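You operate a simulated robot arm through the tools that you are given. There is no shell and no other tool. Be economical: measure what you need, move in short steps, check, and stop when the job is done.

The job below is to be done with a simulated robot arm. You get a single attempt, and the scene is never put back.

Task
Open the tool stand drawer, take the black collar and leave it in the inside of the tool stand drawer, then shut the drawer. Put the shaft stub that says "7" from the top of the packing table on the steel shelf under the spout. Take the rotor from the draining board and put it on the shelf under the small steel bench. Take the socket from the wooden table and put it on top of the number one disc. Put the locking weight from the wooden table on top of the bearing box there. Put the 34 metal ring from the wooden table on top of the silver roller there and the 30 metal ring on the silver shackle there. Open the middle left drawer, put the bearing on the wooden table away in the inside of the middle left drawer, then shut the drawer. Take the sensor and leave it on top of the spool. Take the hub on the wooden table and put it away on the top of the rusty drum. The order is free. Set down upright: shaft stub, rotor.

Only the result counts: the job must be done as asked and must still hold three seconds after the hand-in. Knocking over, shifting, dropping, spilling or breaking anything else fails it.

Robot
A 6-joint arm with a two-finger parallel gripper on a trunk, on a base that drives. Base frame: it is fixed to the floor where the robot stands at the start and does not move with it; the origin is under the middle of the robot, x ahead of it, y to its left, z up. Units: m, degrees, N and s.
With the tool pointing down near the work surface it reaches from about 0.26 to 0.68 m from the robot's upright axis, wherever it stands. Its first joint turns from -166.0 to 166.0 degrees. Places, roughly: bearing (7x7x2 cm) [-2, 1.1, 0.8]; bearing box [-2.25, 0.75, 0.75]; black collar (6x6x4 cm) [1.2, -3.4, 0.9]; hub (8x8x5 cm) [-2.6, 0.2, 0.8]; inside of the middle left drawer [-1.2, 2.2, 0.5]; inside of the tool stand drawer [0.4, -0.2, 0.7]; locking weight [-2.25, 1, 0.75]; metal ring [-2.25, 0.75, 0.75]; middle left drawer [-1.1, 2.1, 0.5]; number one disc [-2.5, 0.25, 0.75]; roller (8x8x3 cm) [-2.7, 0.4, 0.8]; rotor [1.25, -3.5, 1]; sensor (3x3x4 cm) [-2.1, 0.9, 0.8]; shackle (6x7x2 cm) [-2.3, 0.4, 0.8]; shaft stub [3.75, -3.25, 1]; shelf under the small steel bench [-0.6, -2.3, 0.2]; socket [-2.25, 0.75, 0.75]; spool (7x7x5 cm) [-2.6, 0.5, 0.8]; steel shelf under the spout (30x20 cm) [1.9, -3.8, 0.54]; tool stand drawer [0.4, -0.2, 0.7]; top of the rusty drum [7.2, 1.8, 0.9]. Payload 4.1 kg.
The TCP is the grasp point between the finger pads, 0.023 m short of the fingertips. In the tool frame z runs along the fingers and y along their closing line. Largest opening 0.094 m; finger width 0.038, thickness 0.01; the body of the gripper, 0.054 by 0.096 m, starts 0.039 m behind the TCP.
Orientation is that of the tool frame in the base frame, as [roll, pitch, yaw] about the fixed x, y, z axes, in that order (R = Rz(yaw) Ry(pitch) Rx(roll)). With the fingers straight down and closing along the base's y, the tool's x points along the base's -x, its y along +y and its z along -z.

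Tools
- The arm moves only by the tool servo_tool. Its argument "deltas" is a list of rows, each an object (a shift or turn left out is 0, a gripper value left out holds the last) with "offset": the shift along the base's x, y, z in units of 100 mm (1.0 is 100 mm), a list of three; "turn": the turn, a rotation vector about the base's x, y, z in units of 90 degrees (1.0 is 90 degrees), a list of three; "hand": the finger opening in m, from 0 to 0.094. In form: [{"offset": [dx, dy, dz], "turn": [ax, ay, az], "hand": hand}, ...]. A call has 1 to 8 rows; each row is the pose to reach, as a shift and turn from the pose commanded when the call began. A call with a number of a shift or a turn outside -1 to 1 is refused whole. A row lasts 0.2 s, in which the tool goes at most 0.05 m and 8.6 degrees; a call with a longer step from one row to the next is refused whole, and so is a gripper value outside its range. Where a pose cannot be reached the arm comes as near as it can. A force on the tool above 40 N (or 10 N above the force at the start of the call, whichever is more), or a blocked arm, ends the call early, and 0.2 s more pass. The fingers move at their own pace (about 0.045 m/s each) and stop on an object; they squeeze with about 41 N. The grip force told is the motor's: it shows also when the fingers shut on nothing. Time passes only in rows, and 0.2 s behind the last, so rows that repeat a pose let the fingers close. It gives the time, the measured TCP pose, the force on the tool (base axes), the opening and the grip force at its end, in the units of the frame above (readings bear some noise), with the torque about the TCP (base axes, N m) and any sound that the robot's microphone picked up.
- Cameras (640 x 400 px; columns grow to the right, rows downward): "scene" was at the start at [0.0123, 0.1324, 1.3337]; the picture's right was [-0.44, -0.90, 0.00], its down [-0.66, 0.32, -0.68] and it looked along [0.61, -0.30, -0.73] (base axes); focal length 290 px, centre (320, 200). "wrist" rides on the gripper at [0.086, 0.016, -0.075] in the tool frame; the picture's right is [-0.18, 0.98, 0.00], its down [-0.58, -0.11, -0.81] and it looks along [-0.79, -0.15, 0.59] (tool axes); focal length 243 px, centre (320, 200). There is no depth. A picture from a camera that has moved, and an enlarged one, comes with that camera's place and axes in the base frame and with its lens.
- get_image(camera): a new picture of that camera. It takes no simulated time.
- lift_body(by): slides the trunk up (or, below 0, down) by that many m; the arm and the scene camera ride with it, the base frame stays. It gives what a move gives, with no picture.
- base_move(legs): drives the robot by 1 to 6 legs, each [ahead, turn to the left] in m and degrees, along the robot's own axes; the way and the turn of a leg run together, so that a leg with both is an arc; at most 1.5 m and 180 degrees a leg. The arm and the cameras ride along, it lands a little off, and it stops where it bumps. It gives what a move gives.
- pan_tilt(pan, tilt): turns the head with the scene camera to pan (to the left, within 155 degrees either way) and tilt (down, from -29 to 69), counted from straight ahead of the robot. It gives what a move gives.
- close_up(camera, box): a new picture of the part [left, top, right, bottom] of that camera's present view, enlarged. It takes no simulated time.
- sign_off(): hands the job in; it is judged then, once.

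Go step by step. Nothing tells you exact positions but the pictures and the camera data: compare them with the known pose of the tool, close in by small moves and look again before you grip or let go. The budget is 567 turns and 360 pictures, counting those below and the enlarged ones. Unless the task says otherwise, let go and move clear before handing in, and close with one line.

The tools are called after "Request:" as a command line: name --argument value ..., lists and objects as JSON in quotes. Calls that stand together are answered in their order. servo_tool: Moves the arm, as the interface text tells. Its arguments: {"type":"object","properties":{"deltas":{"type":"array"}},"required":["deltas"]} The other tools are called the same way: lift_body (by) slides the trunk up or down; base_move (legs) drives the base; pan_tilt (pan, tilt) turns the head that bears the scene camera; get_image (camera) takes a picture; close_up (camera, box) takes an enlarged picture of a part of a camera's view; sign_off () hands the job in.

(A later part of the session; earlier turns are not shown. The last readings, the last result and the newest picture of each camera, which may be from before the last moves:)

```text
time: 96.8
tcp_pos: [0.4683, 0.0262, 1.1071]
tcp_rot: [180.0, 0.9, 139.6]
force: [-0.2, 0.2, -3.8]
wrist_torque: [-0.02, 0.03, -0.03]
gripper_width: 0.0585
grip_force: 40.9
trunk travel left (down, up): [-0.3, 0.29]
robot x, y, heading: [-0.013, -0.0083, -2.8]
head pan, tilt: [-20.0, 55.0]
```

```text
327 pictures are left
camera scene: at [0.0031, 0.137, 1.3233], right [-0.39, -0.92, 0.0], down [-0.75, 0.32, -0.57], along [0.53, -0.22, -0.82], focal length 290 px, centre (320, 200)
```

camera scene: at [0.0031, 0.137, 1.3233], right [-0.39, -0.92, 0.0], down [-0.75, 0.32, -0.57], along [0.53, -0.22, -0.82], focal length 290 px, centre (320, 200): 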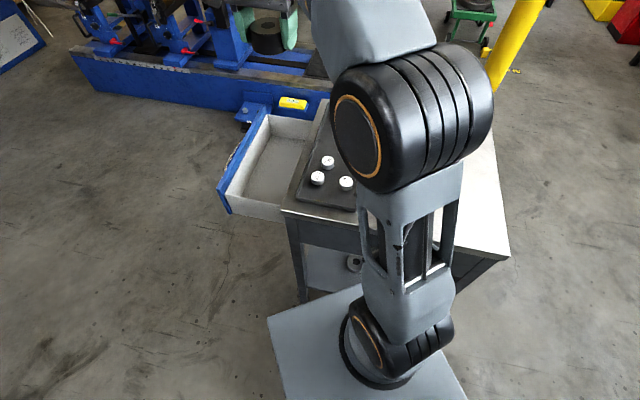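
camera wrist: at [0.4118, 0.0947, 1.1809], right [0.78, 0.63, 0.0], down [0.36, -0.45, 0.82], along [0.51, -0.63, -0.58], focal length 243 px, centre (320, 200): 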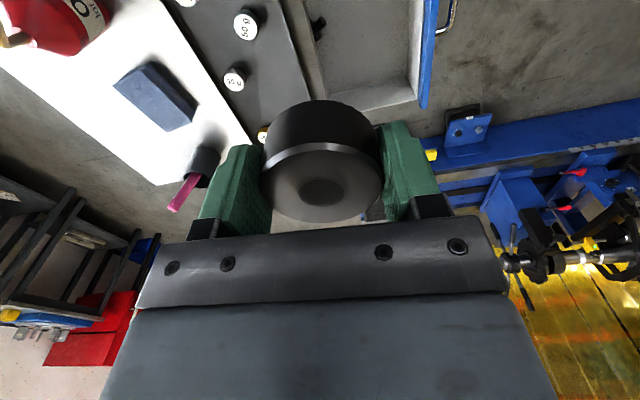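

Geometry agrees: open interior spans about 17 cm outward and ±14 cm sideways. Moving over (0.569,0.019) and lowering.

Request:
servo_tool --deltas '[{"offset": [0.45, -0.03, 0]}, {"offset": [0.9, -0.06, 0]}, {"offset": [1.0, -0.07, -0.4]}, {"offset": [1.0, -0.07, -0.8]}, {"offset": [1.0, -0.07, -1.0]}]'

Request:
servo_tool --deltas '[{"offset": [0, 0, -0.45]}, {"offset": [0, 0, -0.9]}, {"offset": [0, 0, -1.0]}]'

Request:
servo_tool --deltas '[{"offset": [0, 0, -0.4]}, {"offset": [0, 0, -0.7]}]'

Request:
get_image --camera "wrist"

Request:
get_image --camera "scene"

```text
time: 98.0
tcp_pos: [0.5669, 0.0214, 1.0058]
tcp_rot: [-180.0, 1.0, 139.7]
force: [-0.1, -0.3, -4.4]
wrist_torque: [-0.01, 0.01, -0.01]
gripper_width: 0.0583
grip_force: 41.4
out of reach, approached as far as the arm can: row 2
trunk travel left (down, up): [-0.3, 0.29]
robot x, y, heading: [-0.0149, -0.0067, -2.8]
head pan, tilt: [-20.0, 55.0]
```

```text
time: 98.8
tcp_pos: [0.5668, 0.0197, 0.9049]
tcp_rot: [-180.0, 1.0, 139.9]
force: [0.1, 0.8, -5.0]
wrist_torque: [0.01, 0.01, -0.01]
gripper_width: 0.0581
grip_force: 41.1
trunk travel left (down, up): [-0.3, 0.29]
robot x, y, heading: [-0.0137, -0.0079, -3.1]
head pan, tilt: [-20.0, 55.0]
```

```text
time: 99.4
tcp_pos: [0.5679, 0.0199, 0.8348]
tcp_rot: [-180.0, 1.0, 139.7]
force: [-0.8, 0.4, -4.3]
wrist_torque: [0.01, 0.01, 0.04]
gripper_width: 0.0582
grip_force: 40.9
trunk travel left (down, up): [-0.3, 0.29]
robot x, y, heading: [-0.014, -0.0043, -3.2]
head pan, tilt: [-20.0, 55.0]
```

```text
326 pictures are left
camera wrist: at [0.5121, 0.0884, 0.9089], right [0.78, 0.63, 0.0], down [0.36, -0.45, 0.82], along [0.52, -0.63, -0.58], focal length 243 px, centre (320, 200)
```

wrist: 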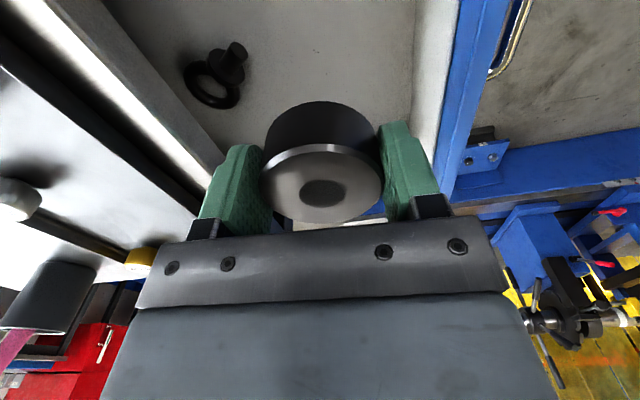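

```text
325 pictures are left
camera scene: at [0.0033, 0.137, 1.3234], right [-0.39, -0.92, 0.0], down [-0.75, 0.32, -0.57], along [0.53, -0.22, -0.82], focal length 290 px, centre (320, 200)
```

scene: 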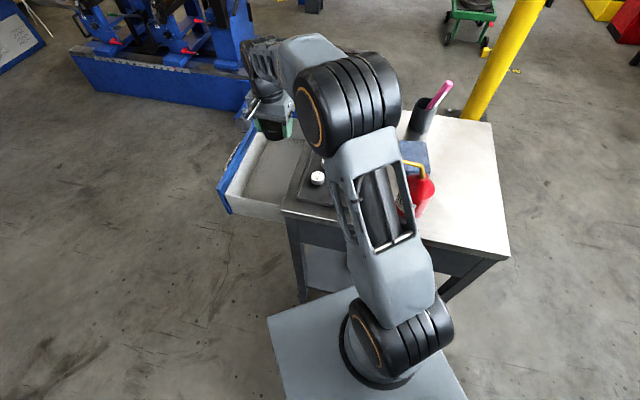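

An eye-bolt lies at the inner part of the drawer; the collar will sit in front of it. Lowering with a 1 cm outward shift.

Request:
servo_tool --deltas '[{"offset": [0.06, 0.08, -0.3]}, {"offset": [0.06, 0.08, -0.7]}, {"offset": [0.06, 0.08, -1.0]}]'

Request:
get_image --camera "wrist"

Request:
close_up --camera "scene" --box '[200, 80, 360, 220]'

```text
time: 100.2
tcp_pos: [0.571, 0.0277, 0.7362]
tcp_rot: [180.0, 1.0, 139.7]
force: [0.1, 0.1, -4.3]
wrist_torque: [0.02, 0.0, 0.0]
gripper_width: 0.0583
grip_force: 41.2
trunk travel left (down, up): [-0.3, 0.29]
robot x, y, heading: [-0.0095, -0.0039, -3.0]
head pan, tilt: [-20.0, 55.0]
```

```text
324 pictures are left
camera wrist: at [0.5169, 0.0961, 0.8099], right [0.78, 0.63, 0.0], down [0.36, -0.45, 0.82], along [0.52, -0.63, -0.58], focal length 243 px, centre (320, 200)
```

wrist: 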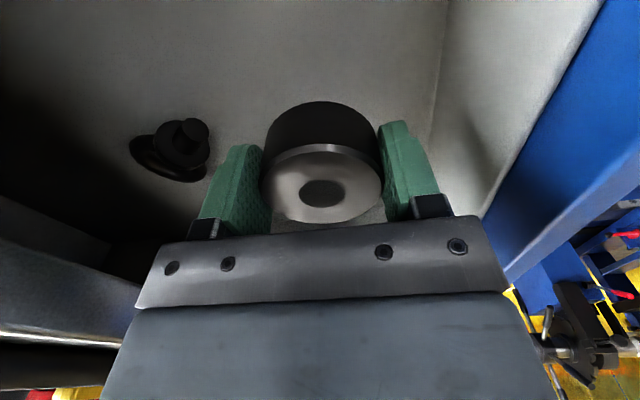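

```text
2.86 times, centred on (280, 150) of scene
camera zoom: at [0.0032, 0.137, 1.3234], right [-0.39, -0.92, 0.0], down [-0.75, 0.32, -0.57], along [0.53, -0.22, -0.82], focal length 829 px, centre (434, 343)
```

zoom: 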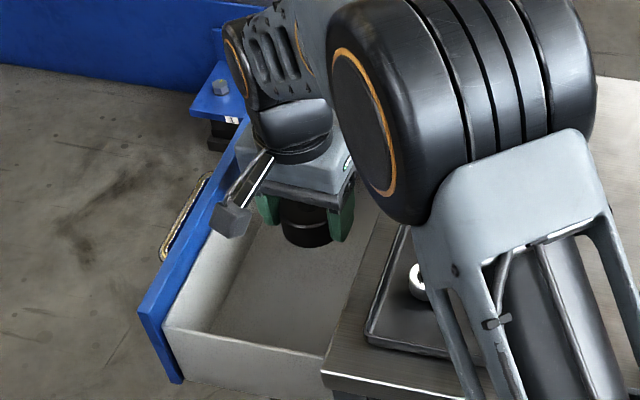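

Clear of the bolt and walls. Lowering carefully to the drawer floor.

Request:
servo_tool --deltas '[{"offset": [0, 0, -0.2]}, {"offset": [0, 0, -0.3]}, {"offset": [0, 0, -0.35]}, {"offset": [0, 0, -0.4]}]'

Request:
get_image --camera "wrist"

```text
time: 101.2
tcp_pos: [0.5731, 0.0274, 0.697]
tcp_rot: [180.0, 1.0, 139.8]
force: [0.5, -0.8, -4.6]
wrist_torque: [0.01, 0.01, 0.03]
gripper_width: 0.0582
grip_force: 40.9
trunk travel left (down, up): [-0.3, 0.29]
robot x, y, heading: [-0.0121, 0.0011, -3.0]
head pan, tilt: [-20.0, 55.0]
```

```text
322 pictures are left
camera wrist: at [0.5177, 0.0957, 0.7704], right [0.78, 0.63, 0.0], down [0.36, -0.45, 0.82], along [0.52, -0.63, -0.58], focal length 243 px, centre (320, 200)
```

wrist: 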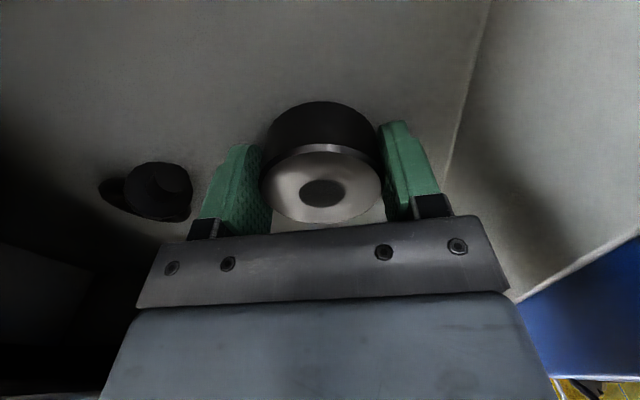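

Request:
servo_tool --deltas '[{"offset": [0, 0, -0.05]}, {"offset": [0, 0, -0.1]}, {"offset": [0, 0, -0.15]}, {"offset": [0, 0, -0.2]}]'

Request:
get_image --camera "wrist"

```text
time: 102.0
tcp_pos: [0.5752, 0.0297, 0.69]
tcp_rot: [179.5, 1.5, 139.7]
force: [-4.0, 4.6, 17.7]
wrist_torque: [-0.23, 0.9, -0.34]
gripper_width: 0.0589
grip_force: 41.5
trunk travel left (down, up): [-0.3, 0.29]
robot x, y, heading: [-0.0177, -0.005, -3.0]
head pan, tilt: [-20.0, 55.0]
stopped in row 4: the force on the tool passed its limit at 49 N (the readings are from after the stop); the commanded pose is now the measured one
```

```text
321 pictures are left
camera wrist: at [0.5186, 0.0977, 0.7628], right [0.77, 0.63, 0.01], down [0.35, -0.45, 0.82], along [0.53, -0.63, -0.57], focal length 243 px, centre (320, 200)
```

wrist: 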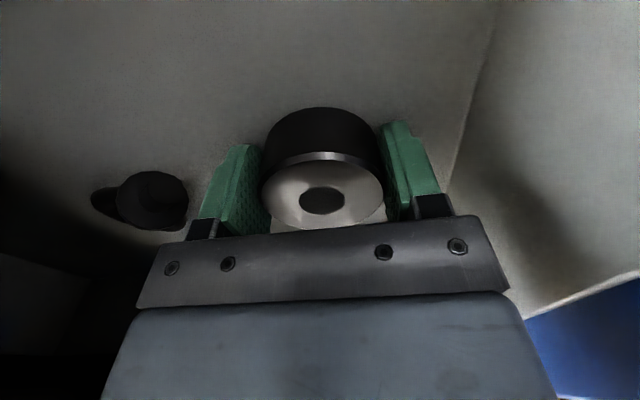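

The collar has reached the drawer floor. Opening modestly and lifting out.

Request:
servo_tool --deltas '[{"offset": [0, 0, 0.02], "hand": 0.076}, {"offset": [0, 0, 0.02], "hand": 0.076}, {"offset": [0, 0, 0.02], "hand": 0.076}, {"offset": [0, 0, 0.3]}, {"offset": [0, 0, 0.7]}, {"offset": [0, 0, 1.0]}]'

Request:
get_image --camera "wrist"

```text
time: 103.4
tcp_pos: [0.5768, 0.027, 0.7863]
tcp_rot: [179.7, 1.5, 139.9]
force: [-0.3, -0.7, -0.2]
wrist_torque: [0.01, -0.04, -0.03]
gripper_width: 0.0761
grip_force: 0.1
trunk travel left (down, up): [-0.3, 0.29]
robot x, y, heading: [-0.0127, -0.0032, -3.0]
head pan, tilt: [-20.0, 55.0]
```

```text
320 pictures are left
camera wrist: at [0.5202, 0.0958, 0.861], right [0.77, 0.63, 0.01], down [0.36, -0.45, 0.82], along [0.52, -0.63, -0.57], focal length 243 px, centre (320, 200)
```

wrist: 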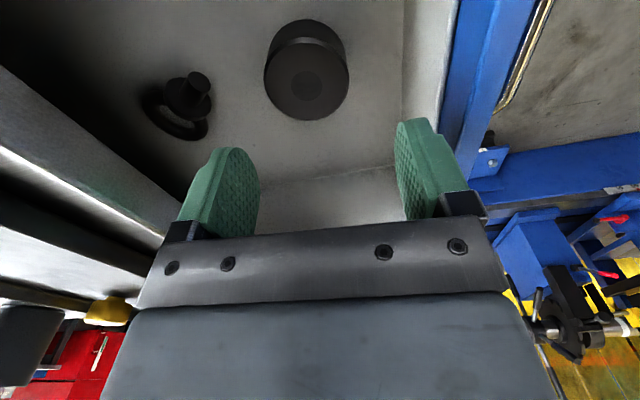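

The collar sits well in the drawer. Now I'll set the fingers around the handle bar again and push the drawer shut.

Request:
servo_tool --deltas '[{"offset": [0, 0, 0.4], "hand": 0.05}, {"offset": [0.3, 0.36, 0.4]}, {"offset": [0.55, 0.66, 0.4]}, {"offset": [0.78, 0.96, 0.4], "turn": [0.0, 0.0, 0]}, {"offset": [0.78, 0.96, 0.1], "turn": [0.0, 0.0, 0]}]'

Request:
get_image --camera "wrist"

```text
time: 104.6
tcp_pos: [0.6533, 0.1242, 0.7979]
tcp_rot: [179.8, 1.4, 139.8]
force: [-0.6, -0.7, -0.3]
wrist_torque: [0.0, 0.02, 0.0]
gripper_width: 0.0499
grip_force: 0.1
trunk travel left (down, up): [-0.3, 0.29]
robot x, y, heading: [-0.0121, -0.0049, -3.1]
head pan, tilt: [-20.0, 55.0]
```

```text
319 pictures are left
camera wrist: at [0.5969, 0.1929, 0.8709], right [0.77, 0.63, 0.01], down [0.36, -0.45, 0.82], along [0.52, -0.63, -0.57], focal length 243 px, centre (320, 200)
```

wrist: 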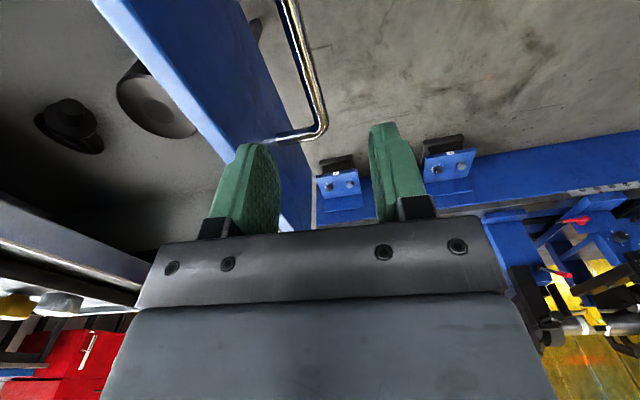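

Lined up the same as before. Descend and push inward.

Request:
servo_tool --deltas '[{"offset": [0, 0, -0.4]}, {"offset": [0, 0, -0.8]}, {"offset": [0, 0, -1.0]}]'

Request:
servo_tool --deltas '[{"offset": [-0.13, -0.15, 0]}, {"offset": [-0.25, -0.31, 0]}, {"offset": [-0.38, -0.47, 0]}, {"offset": [-0.5, -0.62, 0]}, {"offset": [-0.63, -0.78, 0]}, {"offset": [-0.75, -0.93, 0]}]'

Request:
get_image --camera "scene"

```text
time: 105.2
tcp_pos: [0.655, 0.1263, 0.7348]
tcp_rot: [179.2, 1.6, 139.9]
force: [-0.7, 1.5, 6.2]
wrist_torque: [-0.16, 0.3, -0.08]
gripper_width: 0.0501
grip_force: 0.1
trunk travel left (down, up): [-0.3, 0.29]
robot x, y, heading: [-0.0136, -0.0057, -2.9]
head pan, tilt: [-20.0, 55.0]
stopped in row 2: the force on the tool passed its limit at 48 N (the readings are from after the stop); the commanded pose is now the measured one
```

```text
time: 106.6
tcp_pos: [0.578, 0.0312, 0.7342]
tcp_rot: [179.0, 1.9, 139.7]
force: [12.7, -10.3, 28.9]
wrist_torque: [-0.16, 2.0, 0.75]
gripper_width: 0.0498
grip_force: 0.1
trunk travel left (down, up): [-0.3, 0.29]
robot x, y, heading: [-0.0136, -0.0013, -3.1]
head pan, tilt: [-20.0, 55.0]
```

```text
318 pictures are left
camera scene: at [0.0021, 0.136, 1.3237], right [-0.39, -0.92, 0.0], down [-0.75, 0.32, -0.57], along [0.53, -0.22, -0.82], focal length 290 px, centre (320, 200)
```

scene: 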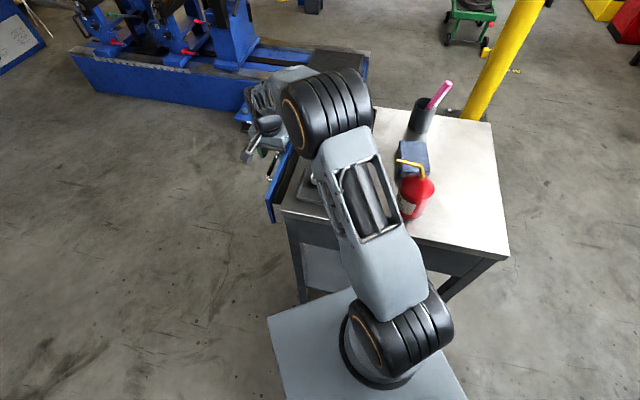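

The descent touched something but the push carried the drawer most of the way. Checking the fingers.

Request:
get_image --camera "wrist"

```text
317 pictures are left
camera wrist: at [0.5227, 0.0994, 0.8073], right [0.77, 0.63, 0.02], down [0.35, -0.45, 0.82], along [0.53, -0.63, -0.57], focal length 243 px, centre (320, 200)
```

wrist: 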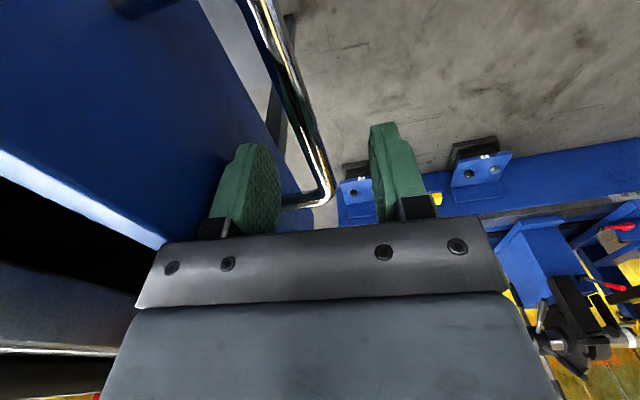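

The gripper body met the top of the drawer face. I'll rise 9 mm, widen to 70 mm and push the face with the inner finger's back instead.

Request:
servo_tool --deltas '[{"offset": [0, 0, 0.09]}, {"offset": [0, 0, 0.09], "hand": 0.07}, {"offset": [0, 0, 0.09], "hand": 0.07}]'

Request:
get_image --camera "wrist"

```text
time: 107.4
tcp_pos: [0.5778, 0.0333, 0.7415]
tcp_rot: [179.4, 1.5, 139.8]
force: [-0.2, -0.5, 0.1]
wrist_torque: [0.04, 0.02, 0.03]
gripper_width: 0.0697
grip_force: 0.0
trunk travel left (down, up): [-0.3, 0.29]
robot x, y, heading: [-0.0121, -0.0016, -2.9]
head pan, tilt: [-20.0, 55.0]
```

```text
316 pictures are left
camera wrist: at [0.5219, 0.1011, 0.8145], right [0.77, 0.63, 0.02], down [0.35, -0.45, 0.82], along [0.53, -0.63, -0.57], focal length 243 px, centre (320, 200)
```

wrist: 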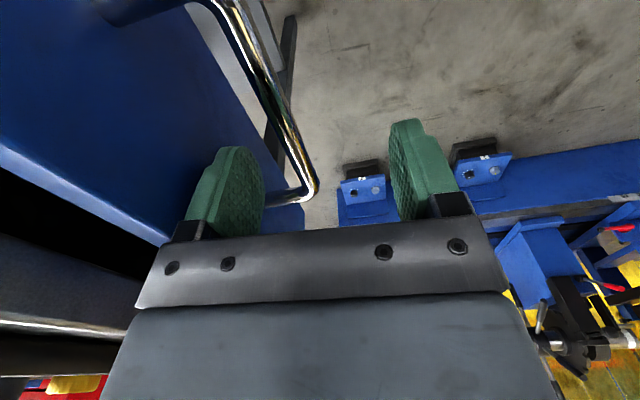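

No contact now. Pushing the face inward about 5 cm in small steps.

Request:
servo_tool --deltas '[{"offset": [-0.06, -0.08, 0]}, {"offset": [-0.12, -0.16, 0]}, {"offset": [-0.18, -0.23, 0]}, {"offset": [-0.25, -0.31, 0]}, {"offset": [-0.31, -0.385, 0]}]'

Request:
get_image --camera "wrist"

```text
time: 108.6
tcp_pos: [0.5517, -0.0032, 0.7435]
tcp_rot: [179.2, 1.7, 140.3]
force: [20.9, 21.5, -0.8]
wrist_torque: [-1.16, 1.12, 0.87]
gripper_width: 0.0687
grip_force: 0.0
trunk travel left (down, up): [-0.3, 0.29]
robot x, y, heading: [-0.0135, -0.0067, -2.5]
head pan, tilt: [-20.0, 55.0]
```

```text
315 pictures are left
camera wrist: at [0.4939, 0.0648, 0.8153], right [0.77, 0.64, 0.02], down [0.35, -0.45, 0.82], along [0.53, -0.63, -0.57], focal length 243 px, centre (320, 200)
```

wrist: 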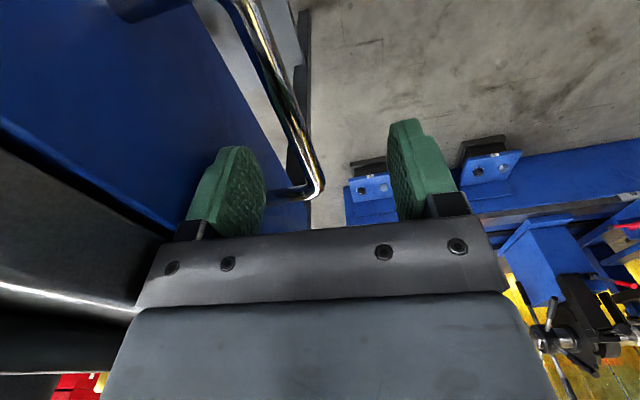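

Firm resistance at the original closed position, so the drawer appears shut. Backing off slightly and lifting out to check.

Request:
servo_tool --deltas '[{"offset": [0.06, 0.08, 0]}, {"offset": [0.06, 0.08, 0.4]}, {"offset": [0.06, 0.08, 0.85]}]'

Request:
get_image --camera "wrist"

Request:
close_up --camera "scene" --box '[200, 80, 360, 220]'

```text
time: 109.4
tcp_pos: [0.5554, 0.0041, 0.8288]
tcp_rot: [179.4, 1.5, 139.9]
force: [0.6, 0.5, -0.7]
wrist_torque: [0.0, 0.01, 0.01]
gripper_width: 0.07
grip_force: 0.0
trunk travel left (down, up): [-0.3, 0.29]
robot x, y, heading: [-0.0107, -0.0051, -2.8]
head pan, tilt: [-20.0, 55.0]
```

```text
314 pictures are left
camera wrist: at [0.4978, 0.0717, 0.9022], right [0.77, 0.63, 0.02], down [0.35, -0.45, 0.82], along [0.53, -0.63, -0.57], focal length 243 px, centre (320, 200)
```

wrist: 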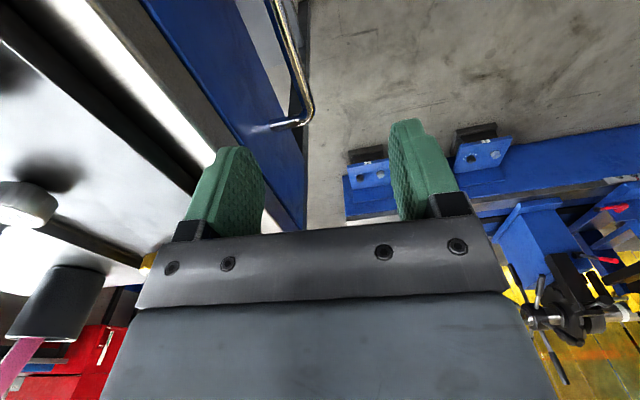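

```text
2.86 times, centred on (280, 150) of scene
camera zoom: at [0.0029, 0.137, 1.3233], right [-0.39, -0.92, 0.0], down [-0.75, 0.32, -0.57], along [0.53, -0.22, -0.82], focal length 829 px, centre (434, 343)
```

zoom: 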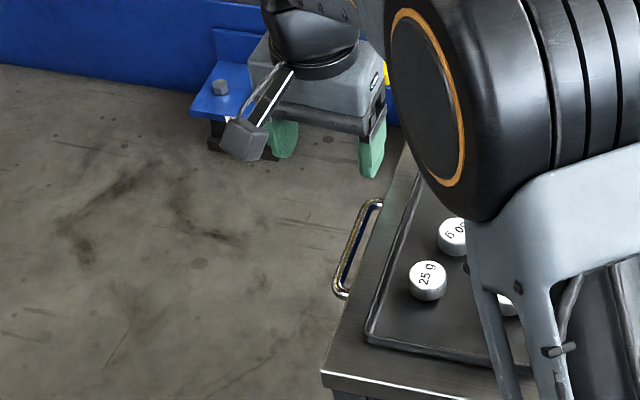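

The drawer is shut with the collar inside. Next the rotor: retract the arm and drive back to the draining board.

Request:
servo_tool --deltas '[{"offset": [0, 0, 0.45], "hand": 0.09}, {"offset": [0, 0, 0.9]}, {"offset": [-0.4, 0.1, 0.95]}, {"offset": [-0.85, 0.1, 1.0]}, {"offset": [-1, 0.1, 1.0]}]'

Request:
servo_tool --deltas '[{"offset": [-0.1, 0, 0.45], "turn": [0, 0, 0.08]}, {"offset": [-0.2, 0, 0.8], "turn": [0, 0, 0.16]}, {"offset": [-0.4, 0, 1.0], "turn": [0, 0, 0.24]}, {"offset": [-0.6, 0, 1.0], "turn": [0, 0, 0.32]}, {"offset": [-0.9, 0, 1.0], "turn": [0, 0, 0.4]}]'

Request:
base_move --legs '[[-0.5, 0], [0, -90], [0.8, 0], [0, 48], [1.45, 0]]'

```text
time: 110.6
tcp_pos: [0.4539, 0.0114, 0.9292]
tcp_rot: [179.3, 1.6, 139.8]
force: [0.3, 0.2, 0.9]
wrist_torque: [-0.01, 0.01, -0.02]
gripper_width: 0.09
grip_force: 0.0
trunk travel left (down, up): [-0.3, 0.29]
robot x, y, heading: [-0.0117, -0.0069, -2.7]
head pan, tilt: [-20.0, 55.0]
```

```text
time: 111.8
tcp_pos: [0.3631, 0.0121, 1.028]
tcp_rot: [179.4, 1.5, 176.0]
force: [0.7, -0.3, -0.1]
wrist_torque: [-0.02, 0.02, 0.01]
gripper_width: 0.09
grip_force: 0.0
trunk travel left (down, up): [-0.3, 0.29]
robot x, y, heading: [-0.0135, -0.0057, -3.0]
head pan, tilt: [-20.0, 55.0]
```

```text
time: 131.5
tcp_pos: [0.7372, -2.0838, 1.0284]
tcp_rot: [179.3, 1.6, 132.2]
force: [0.5, 0.7, 0.0]
wrist_torque: [0.0, 0.01, -0.01]
gripper_width: 0.0899
grip_force: 0.0
trunk travel left (down, up): [-0.3, 0.29]
robot x, y, heading: [0.4518, -1.8363, -46.4]
head pan, tilt: [-20.0, 55.0]
```

On the way; continuing to the counter and turning square to it.

Request:
base_move --legs '[[0, -2.4], [1.5, 0], [0, -78]]'

Request:
pan_tilt --pan 0 --tilt 45

Request:
get_image --camera "scene"

Request:
get_image --camera "wrist"

```text
time: 142.6
tcp_pos: [1.2392, -3.2785, 1.0282]
tcp_rot: [179.4, 1.7, 52.5]
force: [0.0, 0.4, 1.0]
wrist_torque: [0.01, -0.02, 0.02]
gripper_width: 0.0901
grip_force: 0.1
trunk travel left (down, up): [-0.3, 0.29]
robot x, y, heading: [1.4325, -2.9509, -126.5]
head pan, tilt: [-20.0, 55.0]
```

```text
time: 143.5
tcp_pos: [1.2387, -3.2794, 1.0282]
tcp_rot: [179.1, 1.6, 52.5]
force: [0.2, 0.7, 1.4]
wrist_torque: [-0.03, 0.0, -0.05]
gripper_width: 0.09
grip_force: 0.2
trunk travel left (down, up): [-0.3, 0.29]
robot x, y, heading: [1.4296, -2.9524, -126.2]
head pan, tilt: [0.0, 45.0]
```

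```text
312 pictures are left
camera scene: at [1.5543, -3.0693, 1.3367], right [-0.81, 0.59, 0.0], down [0.42, 0.57, -0.71], along [-0.42, -0.57, -0.71], focal length 290 px, centre (320, 200)
```

scene: 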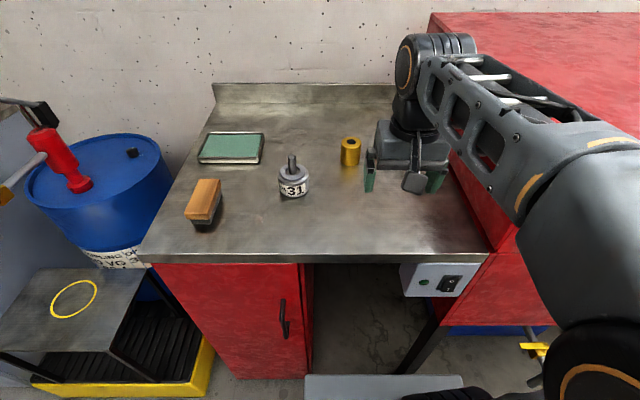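

```text
311 pictures are left
camera wrist: at [1.3055, -3.2187, 1.1015], right [0.67, -0.74, 0.02], down [-0.43, -0.37, 0.82], along [-0.6, -0.56, -0.57], focal length 243 px, centre (320, 200)
```

wrist: 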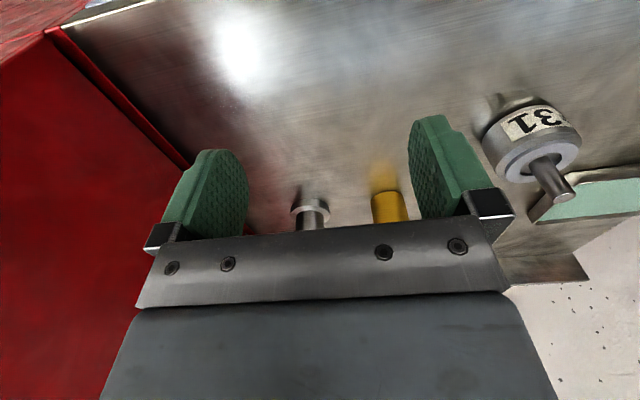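

I want a closer look at the candidates to be sure which is the rotor.

Request:
close_up --camera "scene" --box '[250, 120, 410, 220]'

Request:
close_up --camera "wrist" --box '[460, 80, 640, 220]'

```text
4.00 times, centred on (330, 170) of scene
camera zoom: at [1.5543, -3.0693, 1.3367], right [-0.81, 0.59, 0.0], down [0.42, 0.57, -0.71], along [-0.42, -0.57, -0.71], focal length 1160 px, centre (280, 320)
```

zoom: 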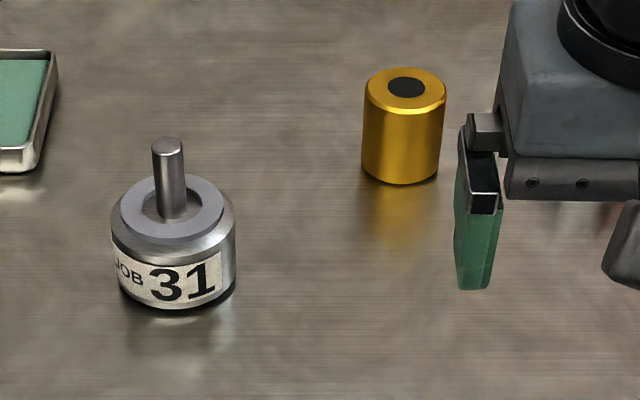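

```text
2.86 times, centred on (550, 150) of wrist
camera zoom: at [1.3055, -3.2187, 1.1015], right [0.67, -0.74, 0.02], down [-0.43, -0.37, 0.82], along [-0.6, -0.56, -0.57], focal length 693 px, centre (-337, 343)
```

zoom: 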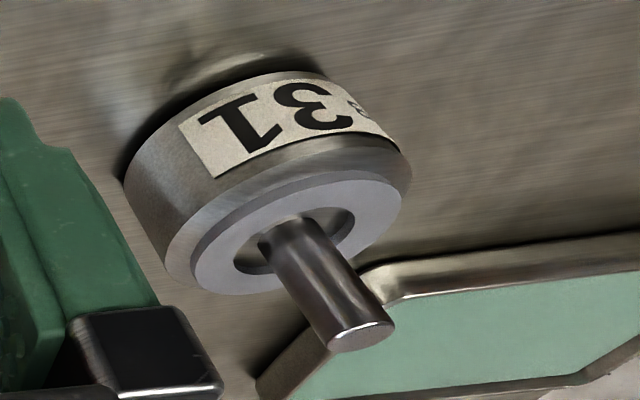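

It is tagged "JOB 31": this is the rotor. Since it must go on a low shelf under a bench, I'll grip it from the side with the tool tilted 30° below horizontal. First tilt the tool above the counter.

Request:
servo_tool --deltas '[{"offset": [0.15, -0.08, 0.1], "turn": [-0.066, 0.05, 0], "hand": 0.094}, {"offset": [0.3, -0.16, 0.2], "turn": [-0.133, 0.1, 0]}, {"offset": [0.45, -0.24, 0.3], "turn": [-0.2, 0.15, 0]}, {"offset": [0.6, -0.32, 0.4], "turn": [-0.267, 0.2, 0]}, {"offset": [0.75, -0.4, 0.5], "turn": [-0.333, 0.25, 0]}, {"offset": [0.9, -0.48, 0.5], "turn": [-0.4, 0.3, 0]}, {"offset": [1.0, -0.56, 0.5], "turn": [-0.467, 0.35, 0]}, {"offset": [1.0, -0.6, 0.5], "turn": [-0.533, 0.4, 0]}]'

Request:
get_image --camera "wrist"

Request:
get_image --camera "scene"

```text
time: 145.3
tcp_pos: [1.3394, -3.3393, 1.078]
tcp_rot: [178.1, 61.7, 51.8]
force: [0.2, -0.5, 0.1]
wrist_torque: [-0.02, 0.0, 0.02]
gripper_width: 0.0943
grip_force: 0.0
trunk travel left (down, up): [-0.3, 0.29]
robot x, y, heading: [1.4334, -2.9559, -126.4]
head pan, tilt: [0.0, 45.0]
```

```text
308 pictures are left
camera wrist: at [1.4177, -3.2644, 1.038], right [0.74, -0.65, 0.18], down [0.16, 0.42, 0.89], along [-0.66, -0.63, 0.41], focal length 243 px, centre (320, 200)
```

wrist: 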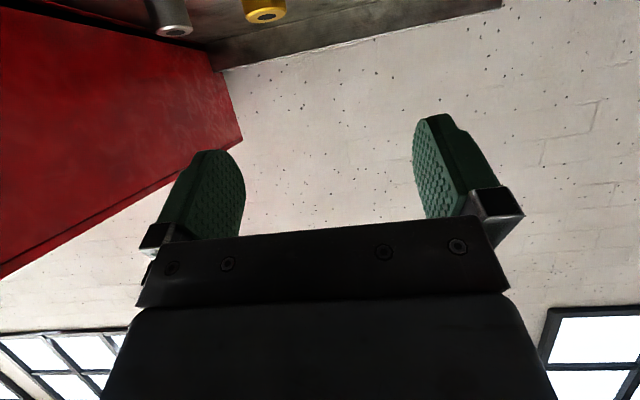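

```text
307 pictures are left
camera scene: at [1.5543, -3.0695, 1.3368], right [-0.81, 0.59, 0.0], down [0.42, 0.57, -0.71], along [-0.42, -0.57, -0.71], focal length 290 px, centre (320, 200)
```

scene: 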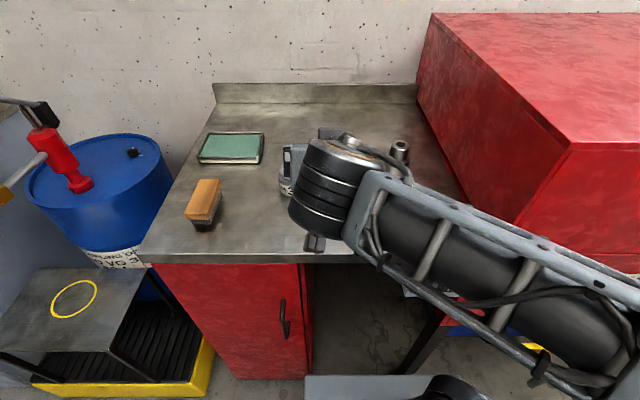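

The camera ended up underneath; I need it on top, so I'll roll the tool 180° about its own axis in three steps.

Request:
servo_tool --deltas '[{"offset": [0, 0.05, 0.1], "turn": [-0.045, -0.058, -0.0395]}, {"offset": [0, 0.1, 0.2], "turn": [-0.091, -0.115, -0.079]}, {"offset": [0, 0.1, 0.3], "turn": [-0.136, -0.173, -0.1185]}, {"offset": [0, 0.1, 0.3], "turn": [-0.181, -0.231, -0.158]}, {"offset": [0, 0.1, 0.3], "turn": [-0.227, -0.288, -0.1975]}, {"offset": [0, 0.1, 0.3], "turn": [-0.272, -0.346, -0.237]}, {"offset": [0, 0.1, 0.3], "turn": [-0.317, -0.404, -0.2765]}, {"offset": [0, 0.1, 0.3], "turn": [-0.363, -0.461, -0.316]}]'

Request:
servo_tool --deltas '[{"turn": [-0.045, -0.058, -0.0395]}, {"turn": [-0.091, -0.115, -0.079]}, {"turn": [-0.136, -0.173, -0.1185]}, {"turn": [-0.181, -0.231, -0.158]}, {"turn": [-0.227, -0.288, -0.1975]}, {"turn": [-0.272, -0.346, -0.237]}, {"turn": [-0.317, -0.404, -0.2765]}, {"turn": [-0.363, -0.461, -0.316]}]'

Request:
servo_tool --deltas '[{"turn": [-0.045, -0.058, -0.0395]}, {"turn": [-0.091, -0.115, -0.079]}, {"turn": [-0.136, -0.173, -0.1185]}, {"turn": [-0.181, -0.231, -0.158]}, {"turn": [-0.227, -0.288, -0.1975]}, {"turn": [-0.272, -0.346, -0.237]}, {"turn": [-0.317, -0.404, -0.2765]}, {"turn": [-0.363, -0.461, -0.316]}]'

Request:
get_image --camera "wrist"

Request:
get_image --camera "scene"

```text
time: 147.1
tcp_pos: [1.3382, -3.3279, 1.109]
tcp_rot: [120.1, 26.1, -22.8]
force: [-0.2, 0.3, 0.6]
wrist_torque: [0.04, 0.02, 0.0]
gripper_width: 0.0938
grip_force: 0.0
trunk travel left (down, up): [-0.3, 0.29]
robot x, y, heading: [1.4351, -2.9528, -126.3]
head pan, tilt: [0.0, 45.0]
```

```text
time: 148.9
tcp_pos: [1.3009, -3.3251, 1.1284]
tcp_rot: [121.2, -25.3, -51.3]
force: [0.8, 0.0, 0.1]
wrist_torque: [-0.01, -0.01, 0.03]
gripper_width: 0.094
grip_force: 0.0
out of reach, approached as far as the arm can: row 6, 7, 8
trunk travel left (down, up): [-0.3, 0.29]
robot x, y, heading: [1.4307, -2.9539, -126.2]
head pan, tilt: [0.0, 45.0]
```

```text
time: 149.4
tcp_pos: [1.321, -3.3353, 1.1321]
tcp_rot: [126.1, -33.9, -50.5]
force: [0.7, -0.3, 0.4]
wrist_torque: [0.01, 0.01, 0.01]
gripper_width: 0.0939
grip_force: 0.0
out of reach, approached as far as the arm can: row 1, 2
trunk travel left (down, up): [-0.3, 0.29]
robot x, y, heading: [1.4346, -2.9529, -126.2]
head pan, tilt: [0.0, 45.0]
stopped in row 2: the arm was blocked; the commanded pose is now the measured one
```

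```text
306 pictures are left
camera wrist: at [1.3859, -3.3354, 1.2277], right [-0.83, 0.09, 0.56], down [0.11, 0.99, 0.0], along [-0.55, 0.06, -0.83], focal length 243 px, centre (320, 200)
```

wrist: 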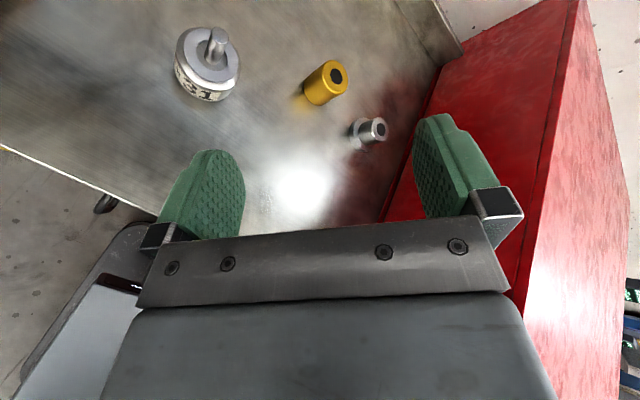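

```text
305 pictures are left
camera scene: at [1.5543, -3.0696, 1.3365], right [-0.81, 0.59, 0.0], down [0.42, 0.57, -0.71], along [-0.42, -0.57, -0.71], focal length 290 px, centre (320, 200)
```

scene: 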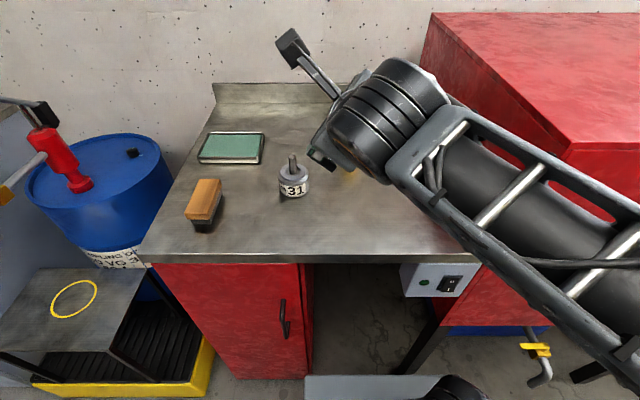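

The roll hit a joint limit this way; I'll try the other direction.

Request:
servo_tool --deltas '[{"turn": [0.0346, 0.0639, 0.0408]}, {"turn": [0.0692, 0.1278, 0.0816]}, {"turn": [0.104, 0.192, 0.122]}, {"turn": [0.138, 0.2556, 0.163]}, {"turn": [0.173, 0.3195, 0.204]}, {"turn": [0.208, 0.383, 0.245]}, {"turn": [0.242, 0.447, 0.286]}, {"turn": [0.277, 0.511, 0.326]}]'

Request:
servo_tool --deltas '[{"turn": [0.0346, 0.0639, 0.0408]}, {"turn": [0.0692, 0.1278, 0.0816]}, {"turn": [0.104, 0.192, 0.122]}, {"turn": [0.138, 0.2556, 0.163]}, {"turn": [0.173, 0.3195, 0.204]}, {"turn": [0.208, 0.383, 0.245]}, {"turn": [0.242, 0.447, 0.286]}, {"turn": [0.277, 0.511, 0.326]}]'

Request:
servo_tool --deltas '[{"turn": [0.0346, 0.0639, 0.0408]}, {"turn": [0.0692, 0.1278, 0.0816]}, {"turn": [0.104, 0.192, 0.122]}, {"turn": [0.138, 0.2556, 0.163]}, {"turn": [0.173, 0.3195, 0.204]}, {"turn": [0.208, 0.383, 0.245]}, {"turn": [0.242, 0.447, 0.286]}, {"turn": [0.277, 0.511, 0.326]}]'

Request:
servo_tool --deltas '[{"turn": [0.0346, 0.0639, 0.0408]}, {"turn": [0.0692, 0.1278, 0.0816]}, {"turn": [0.104, 0.192, 0.122]}, {"turn": [0.138, 0.2556, 0.163]}, {"turn": [0.173, 0.3195, 0.204]}, {"turn": [0.208, 0.383, 0.245]}, {"turn": [0.242, 0.447, 0.286]}, {"turn": [0.277, 0.511, 0.326]}]'

Request:
get_image --camera "scene"

```text
time: 151.2
tcp_pos: [1.3207, -3.3366, 1.1313]
tcp_rot: [120.9, 17.5, -17.8]
force: [-0.6, -0.5, -0.6]
wrist_torque: [-0.03, -0.02, 0.0]
gripper_width: 0.0939
grip_force: 0.0
trunk travel left (down, up): [-0.3, 0.29]
robot x, y, heading: [1.432, -2.9524, -126.3]
head pan, tilt: [0.0, 45.0]
```

```text
time: 153.0
tcp_pos: [1.319, -3.3353, 1.1329]
tcp_rot: [163.1, 58.8, 42.6]
force: [-0.2, -0.3, 0.6]
wrist_torque: [0.0, 0.02, -0.02]
gripper_width: 0.0939
grip_force: 0.1
trunk travel left (down, up): [-0.3, 0.29]
robot x, y, heading: [1.4344, -2.9526, -126.1]
head pan, tilt: [0.0, 45.0]
```

```text
time: 154.8
tcp_pos: [1.3199, -3.3352, 1.1339]
tcp_rot: [-126.7, 33.8, 128.9]
force: [0.1, 0.0, -0.3]
wrist_torque: [0.03, -0.05, 0.03]
gripper_width: 0.0942
grip_force: 0.1
trunk travel left (down, up): [-0.3, 0.29]
robot x, y, heading: [1.4269, -2.9549, -126.3]
head pan, tilt: [0.0, 45.0]
```

```text
time: 156.6
tcp_pos: [1.3192, -3.3353, 1.1323]
tcp_rot: [-121.2, -17.5, 161.5]
force: [0.2, -0.1, 0.0]
wrist_torque: [-0.04, -0.03, 0.02]
gripper_width: 0.094
grip_force: 0.0
trunk travel left (down, up): [-0.3, 0.29]
robot x, y, heading: [1.4322, -2.9583, -126.2]
head pan, tilt: [0.0, 45.0]
```

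```text
304 pictures are left
camera scene: at [1.5543, -3.0694, 1.3367], right [-0.81, 0.59, 0.0], down [0.42, 0.57, -0.71], along [-0.42, -0.57, -0.71], focal length 290 px, centre (320, 200)
```

scene: 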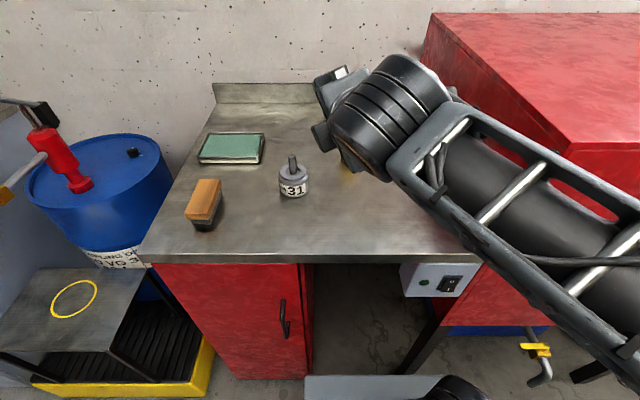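

This direction works. One more 60° step.

Request:
servo_tool --deltas '[{"turn": [0.0346, 0.0639, 0.0408]}, {"turn": [0.0692, 0.1278, 0.0816]}, {"turn": [0.104, 0.192, 0.122]}, {"turn": [0.138, 0.2556, 0.163]}, {"turn": [0.173, 0.3195, 0.204]}, {"turn": [0.208, 0.383, 0.245]}, {"turn": [0.242, 0.447, 0.286]}]'

Request:
get_image --camera "wrist"

```text
time: 158.2
tcp_pos: [1.3199, -3.3352, 1.1337]
tcp_rot: [-152.2, -56.3, -151.1]
force: [0.9, 0.7, 0.5]
wrist_torque: [0.0, -0.02, 0.01]
gripper_width: 0.0941
grip_force: 0.2
trunk travel left (down, up): [-0.3, 0.29]
robot x, y, heading: [1.4314, -2.9557, -126.2]
head pan, tilt: [0.0, 45.0]
```

```text
303 pictures are left
camera wrist: at [1.2976, -3.2923, 1.2381], right [-0.67, 0.63, -0.41], down [0.7, 0.71, -0.06], along [0.25, -0.33, -0.91], focal length 243 px, centre (320, 200)
```

wrist: 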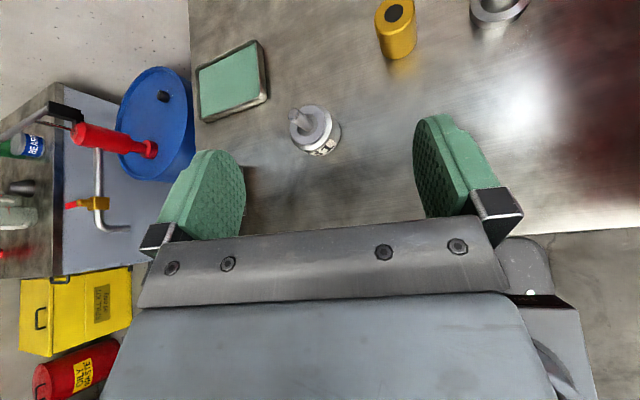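

Now the camera is on top and I can see the rotor clearly at about (1.323,-3.477). Squaring the tool up and approaching from the front.

Request:
servo_tool --deltas '[{"offset": [0.1, -0.1, -0.1], "turn": [0.033, 0.044, 0.002]}, {"offset": [0.2, -0.2, -0.3], "turn": [0.066, 0.088, 0.004]}, {"offset": [0.4, -0.4, -0.6], "turn": [0.099, 0.133, 0.007]}, {"offset": [0.5, -0.6, -0.9], "turn": [0.099, 0.133, 0.007]}]'

Request:
get_image --camera "wrist"

```text
time: 159.2
tcp_pos: [1.3698, -3.3947, 1.0451]
tcp_rot: [-179.7, -59.8, -127.1]
force: [0.3, 0.8, 0.0]
wrist_torque: [0.01, -0.03, 0.0]
gripper_width: 0.0943
grip_force: 0.0
trunk travel left (down, up): [-0.3, 0.29]
robot x, y, heading: [1.4356, -2.9524, -126.2]
head pan, tilt: [0.0, 45.0]
```

```text
302 pictures are left
camera wrist: at [1.3687, -3.3698, 1.1577], right [-0.73, 0.66, -0.16], down [0.68, 0.73, -0.1], along [0.05, -0.18, -0.98], focal length 243 px, centre (320, 200)
```

wrist: 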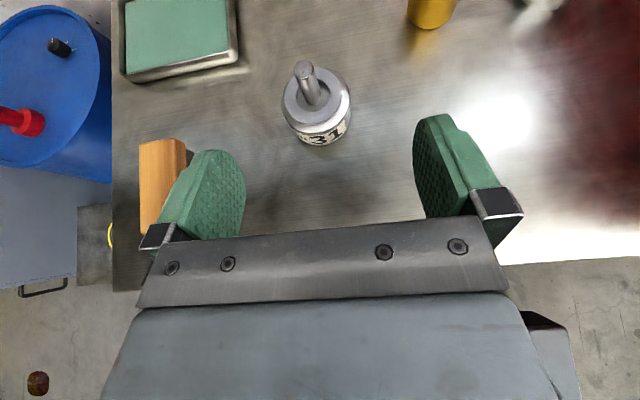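

Aligned. Moving in so the rotor body comes between the fingers.

Request:
servo_tool --deltas '[{"offset": [-0.05, -0.1, -0.4]}, {"offset": [-0.15, -0.25, -0.75]}, {"offset": [-0.25, -0.45, -0.95]}, {"offset": [-0.38, -0.68, -1.0]}]'

Request:
get_image --camera "wrist"

Request:
close_up --camera "scene" --box '[200, 100, 440, 250]'

```text
time: 160.2
tcp_pos: [1.3312, -3.4622, 0.9427]
tcp_rot: [-179.4, -59.8, -127.4]
force: [-0.5, 0.8, -0.1]
wrist_torque: [-0.01, 0.01, 0.0]
gripper_width: 0.0939
grip_force: 0.0
trunk travel left (down, up): [-0.3, 0.29]
robot x, y, heading: [1.4305, -2.9557, -126.5]
head pan, tilt: [0.0, 45.0]
```

```text
301 pictures are left
camera wrist: at [1.3307, -3.4365, 1.0569], right [-0.73, 0.66, -0.16], down [0.68, 0.73, -0.1], along [0.06, -0.18, -0.98], focal length 243 px, centre (320, 200)
```

wrist: 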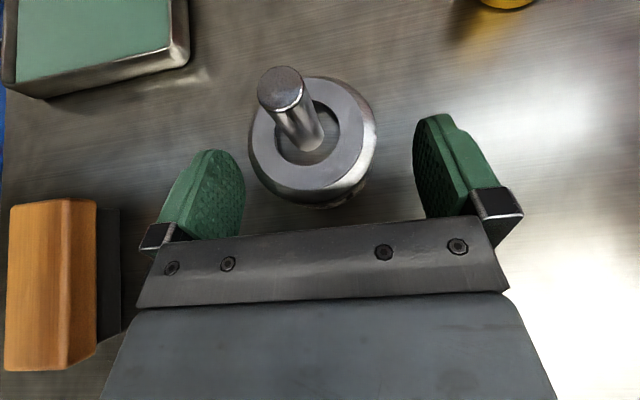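

```text
2.67 times, centred on (320, 175) of scene
camera zoom: at [1.5544, -3.0693, 1.3368], right [-0.81, 0.59, 0.0], down [0.42, 0.57, -0.71], along [-0.42, -0.57, -0.71], focal length 773 px, centre (320, 267)
```

zoom: 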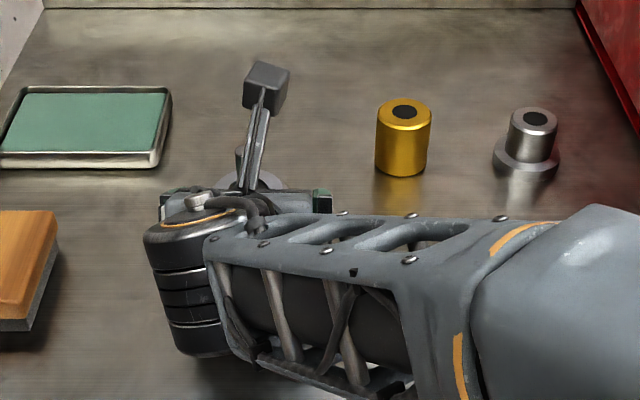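

Nearly there: 2 cm more forward and slightly lower, then close.

Request:
servo_tool --deltas '[{"offset": [-0.1, -0.18, -0.06]}, {"offset": [-0.11, -0.19, -0.08], "hand": 0.05}, {"offset": [-0.11, -0.19, -0.08], "hand": 0.05}, {"offset": [-0.11, -0.19, -0.08], "hand": 0.05}]'

Request:
get_image --camera "wrist"

```text
time: 161.2
tcp_pos: [1.3196, -3.4814, 0.936]
tcp_rot: [-179.7, -59.9, -127.1]
force: [1.9, -2.6, 1.3]
wrist_torque: [-0.02, 0.21, 0.04]
gripper_width: 0.0649
grip_force: 40.9
trunk travel left (down, up): [-0.3, 0.29]
robot x, y, heading: [1.4273, -2.9519, -126.2]
head pan, tilt: [0.0, 45.0]
```

```text
299 pictures are left
camera wrist: at [1.3194, -3.456, 1.0488], right [-0.73, 0.66, -0.16], down [0.68, 0.73, -0.1], along [0.05, -0.18, -0.98], focal length 243 px, centre (320, 200)
```

wrist: 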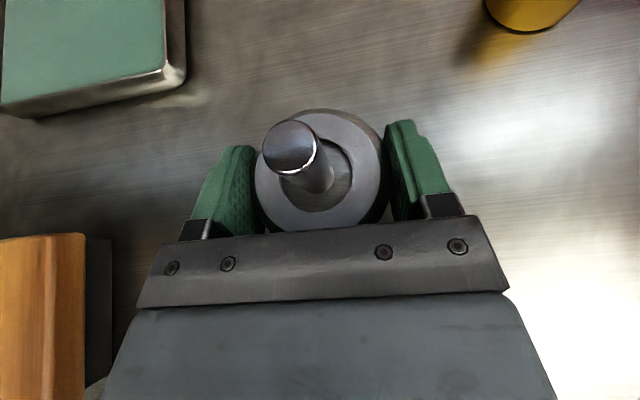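

The rotor is gripped. Lift and retract, then I'll go look at the small steel bench.

Request:
servo_tool --deltas '[{"offset": [0, 0, 0.3]}, {"offset": [0, 0, 0.7]}, {"offset": [0, 0, 1.0]}, {"offset": [0, 0.4, 1.0]}, {"offset": [0, 0.8, 1.0]}]'

Request:
get_image --camera "wrist"

```text
time: 162.4
tcp_pos: [1.3199, -3.4017, 1.0359]
tcp_rot: [-179.6, -59.7, -127.1]
force: [0.1, -0.8, -8.8]
wrist_torque: [0.02, 0.01, -0.01]
gripper_width: 0.0646
grip_force: 41.3
trunk travel left (down, up): [-0.3, 0.29]
robot x, y, heading: [1.4325, -2.9567, -126.5]
head pan, tilt: [0.0, 45.0]
```

```text
298 pictures are left
camera wrist: at [1.3199, -3.3759, 1.148], right [-0.73, 0.66, -0.16], down [0.68, 0.73, -0.1], along [0.05, -0.18, -0.98], focal length 243 px, centre (320, 200)
```

wrist: 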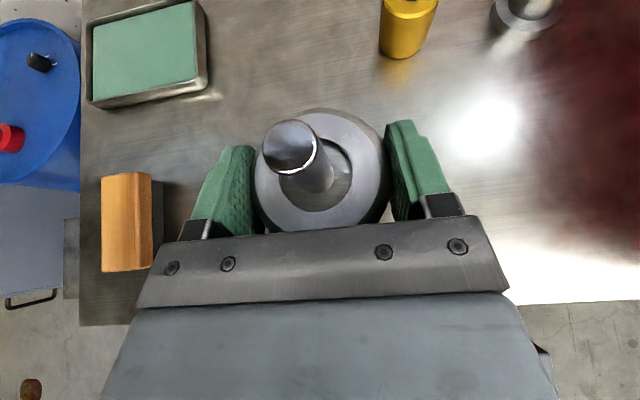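

Driving away from the counter toward the small steel bench.

Request:
base_move --legs '[[-0.3, 0], [0, -95], [1.2, 0], [0, 23], [0.9, 0], [0, 71]]'

Request:
pan_tilt --pan 0 --tilt 35

Request:
get_image --camera "scene"

```text
time: 182.7
tcp_pos: [-0.2728, -2.0799, 1.0356]
tcp_rot: [-179.6, -59.7, -130.5]
force: [0.1, 0.5, -9.0]
wrist_torque: [0.01, -0.01, 0.0]
gripper_width: 0.0648
grip_force: 40.6
trunk travel left (down, up): [-0.3, 0.29]
robot x, y, heading: [-0.1376, -1.6366, -129.4]
head pan, tilt: [0.0, 45.0]
```

```text
time: 183.4
tcp_pos: [-0.2733, -2.0787, 1.0351]
tcp_rot: [-179.6, -59.8, -130.4]
force: [1.2, -0.4, -9.6]
wrist_torque: [0.02, -0.04, -0.03]
gripper_width: 0.0647
grip_force: 40.9
trunk travel left (down, up): [-0.3, 0.29]
robot x, y, heading: [-0.1388, -1.6391, -129.7]
head pan, tilt: [0.0, 35.0]
```

```text
297 pictures are left
camera scene: at [-0.0253, -1.7658, 1.3515], right [-0.77, 0.64, 0.0], down [0.36, 0.44, -0.82], along [-0.52, -0.63, -0.57], focal length 290 px, centre (320, 200)
```

scene: 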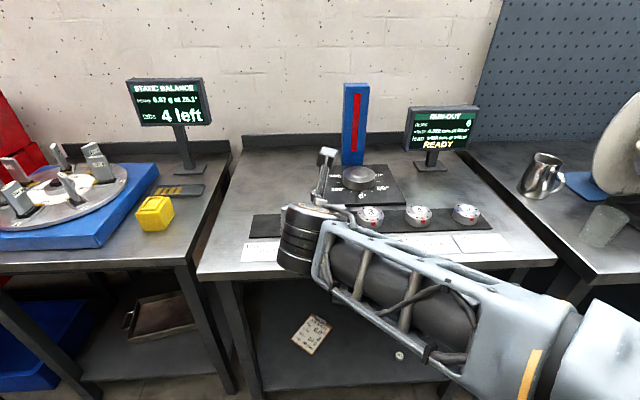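

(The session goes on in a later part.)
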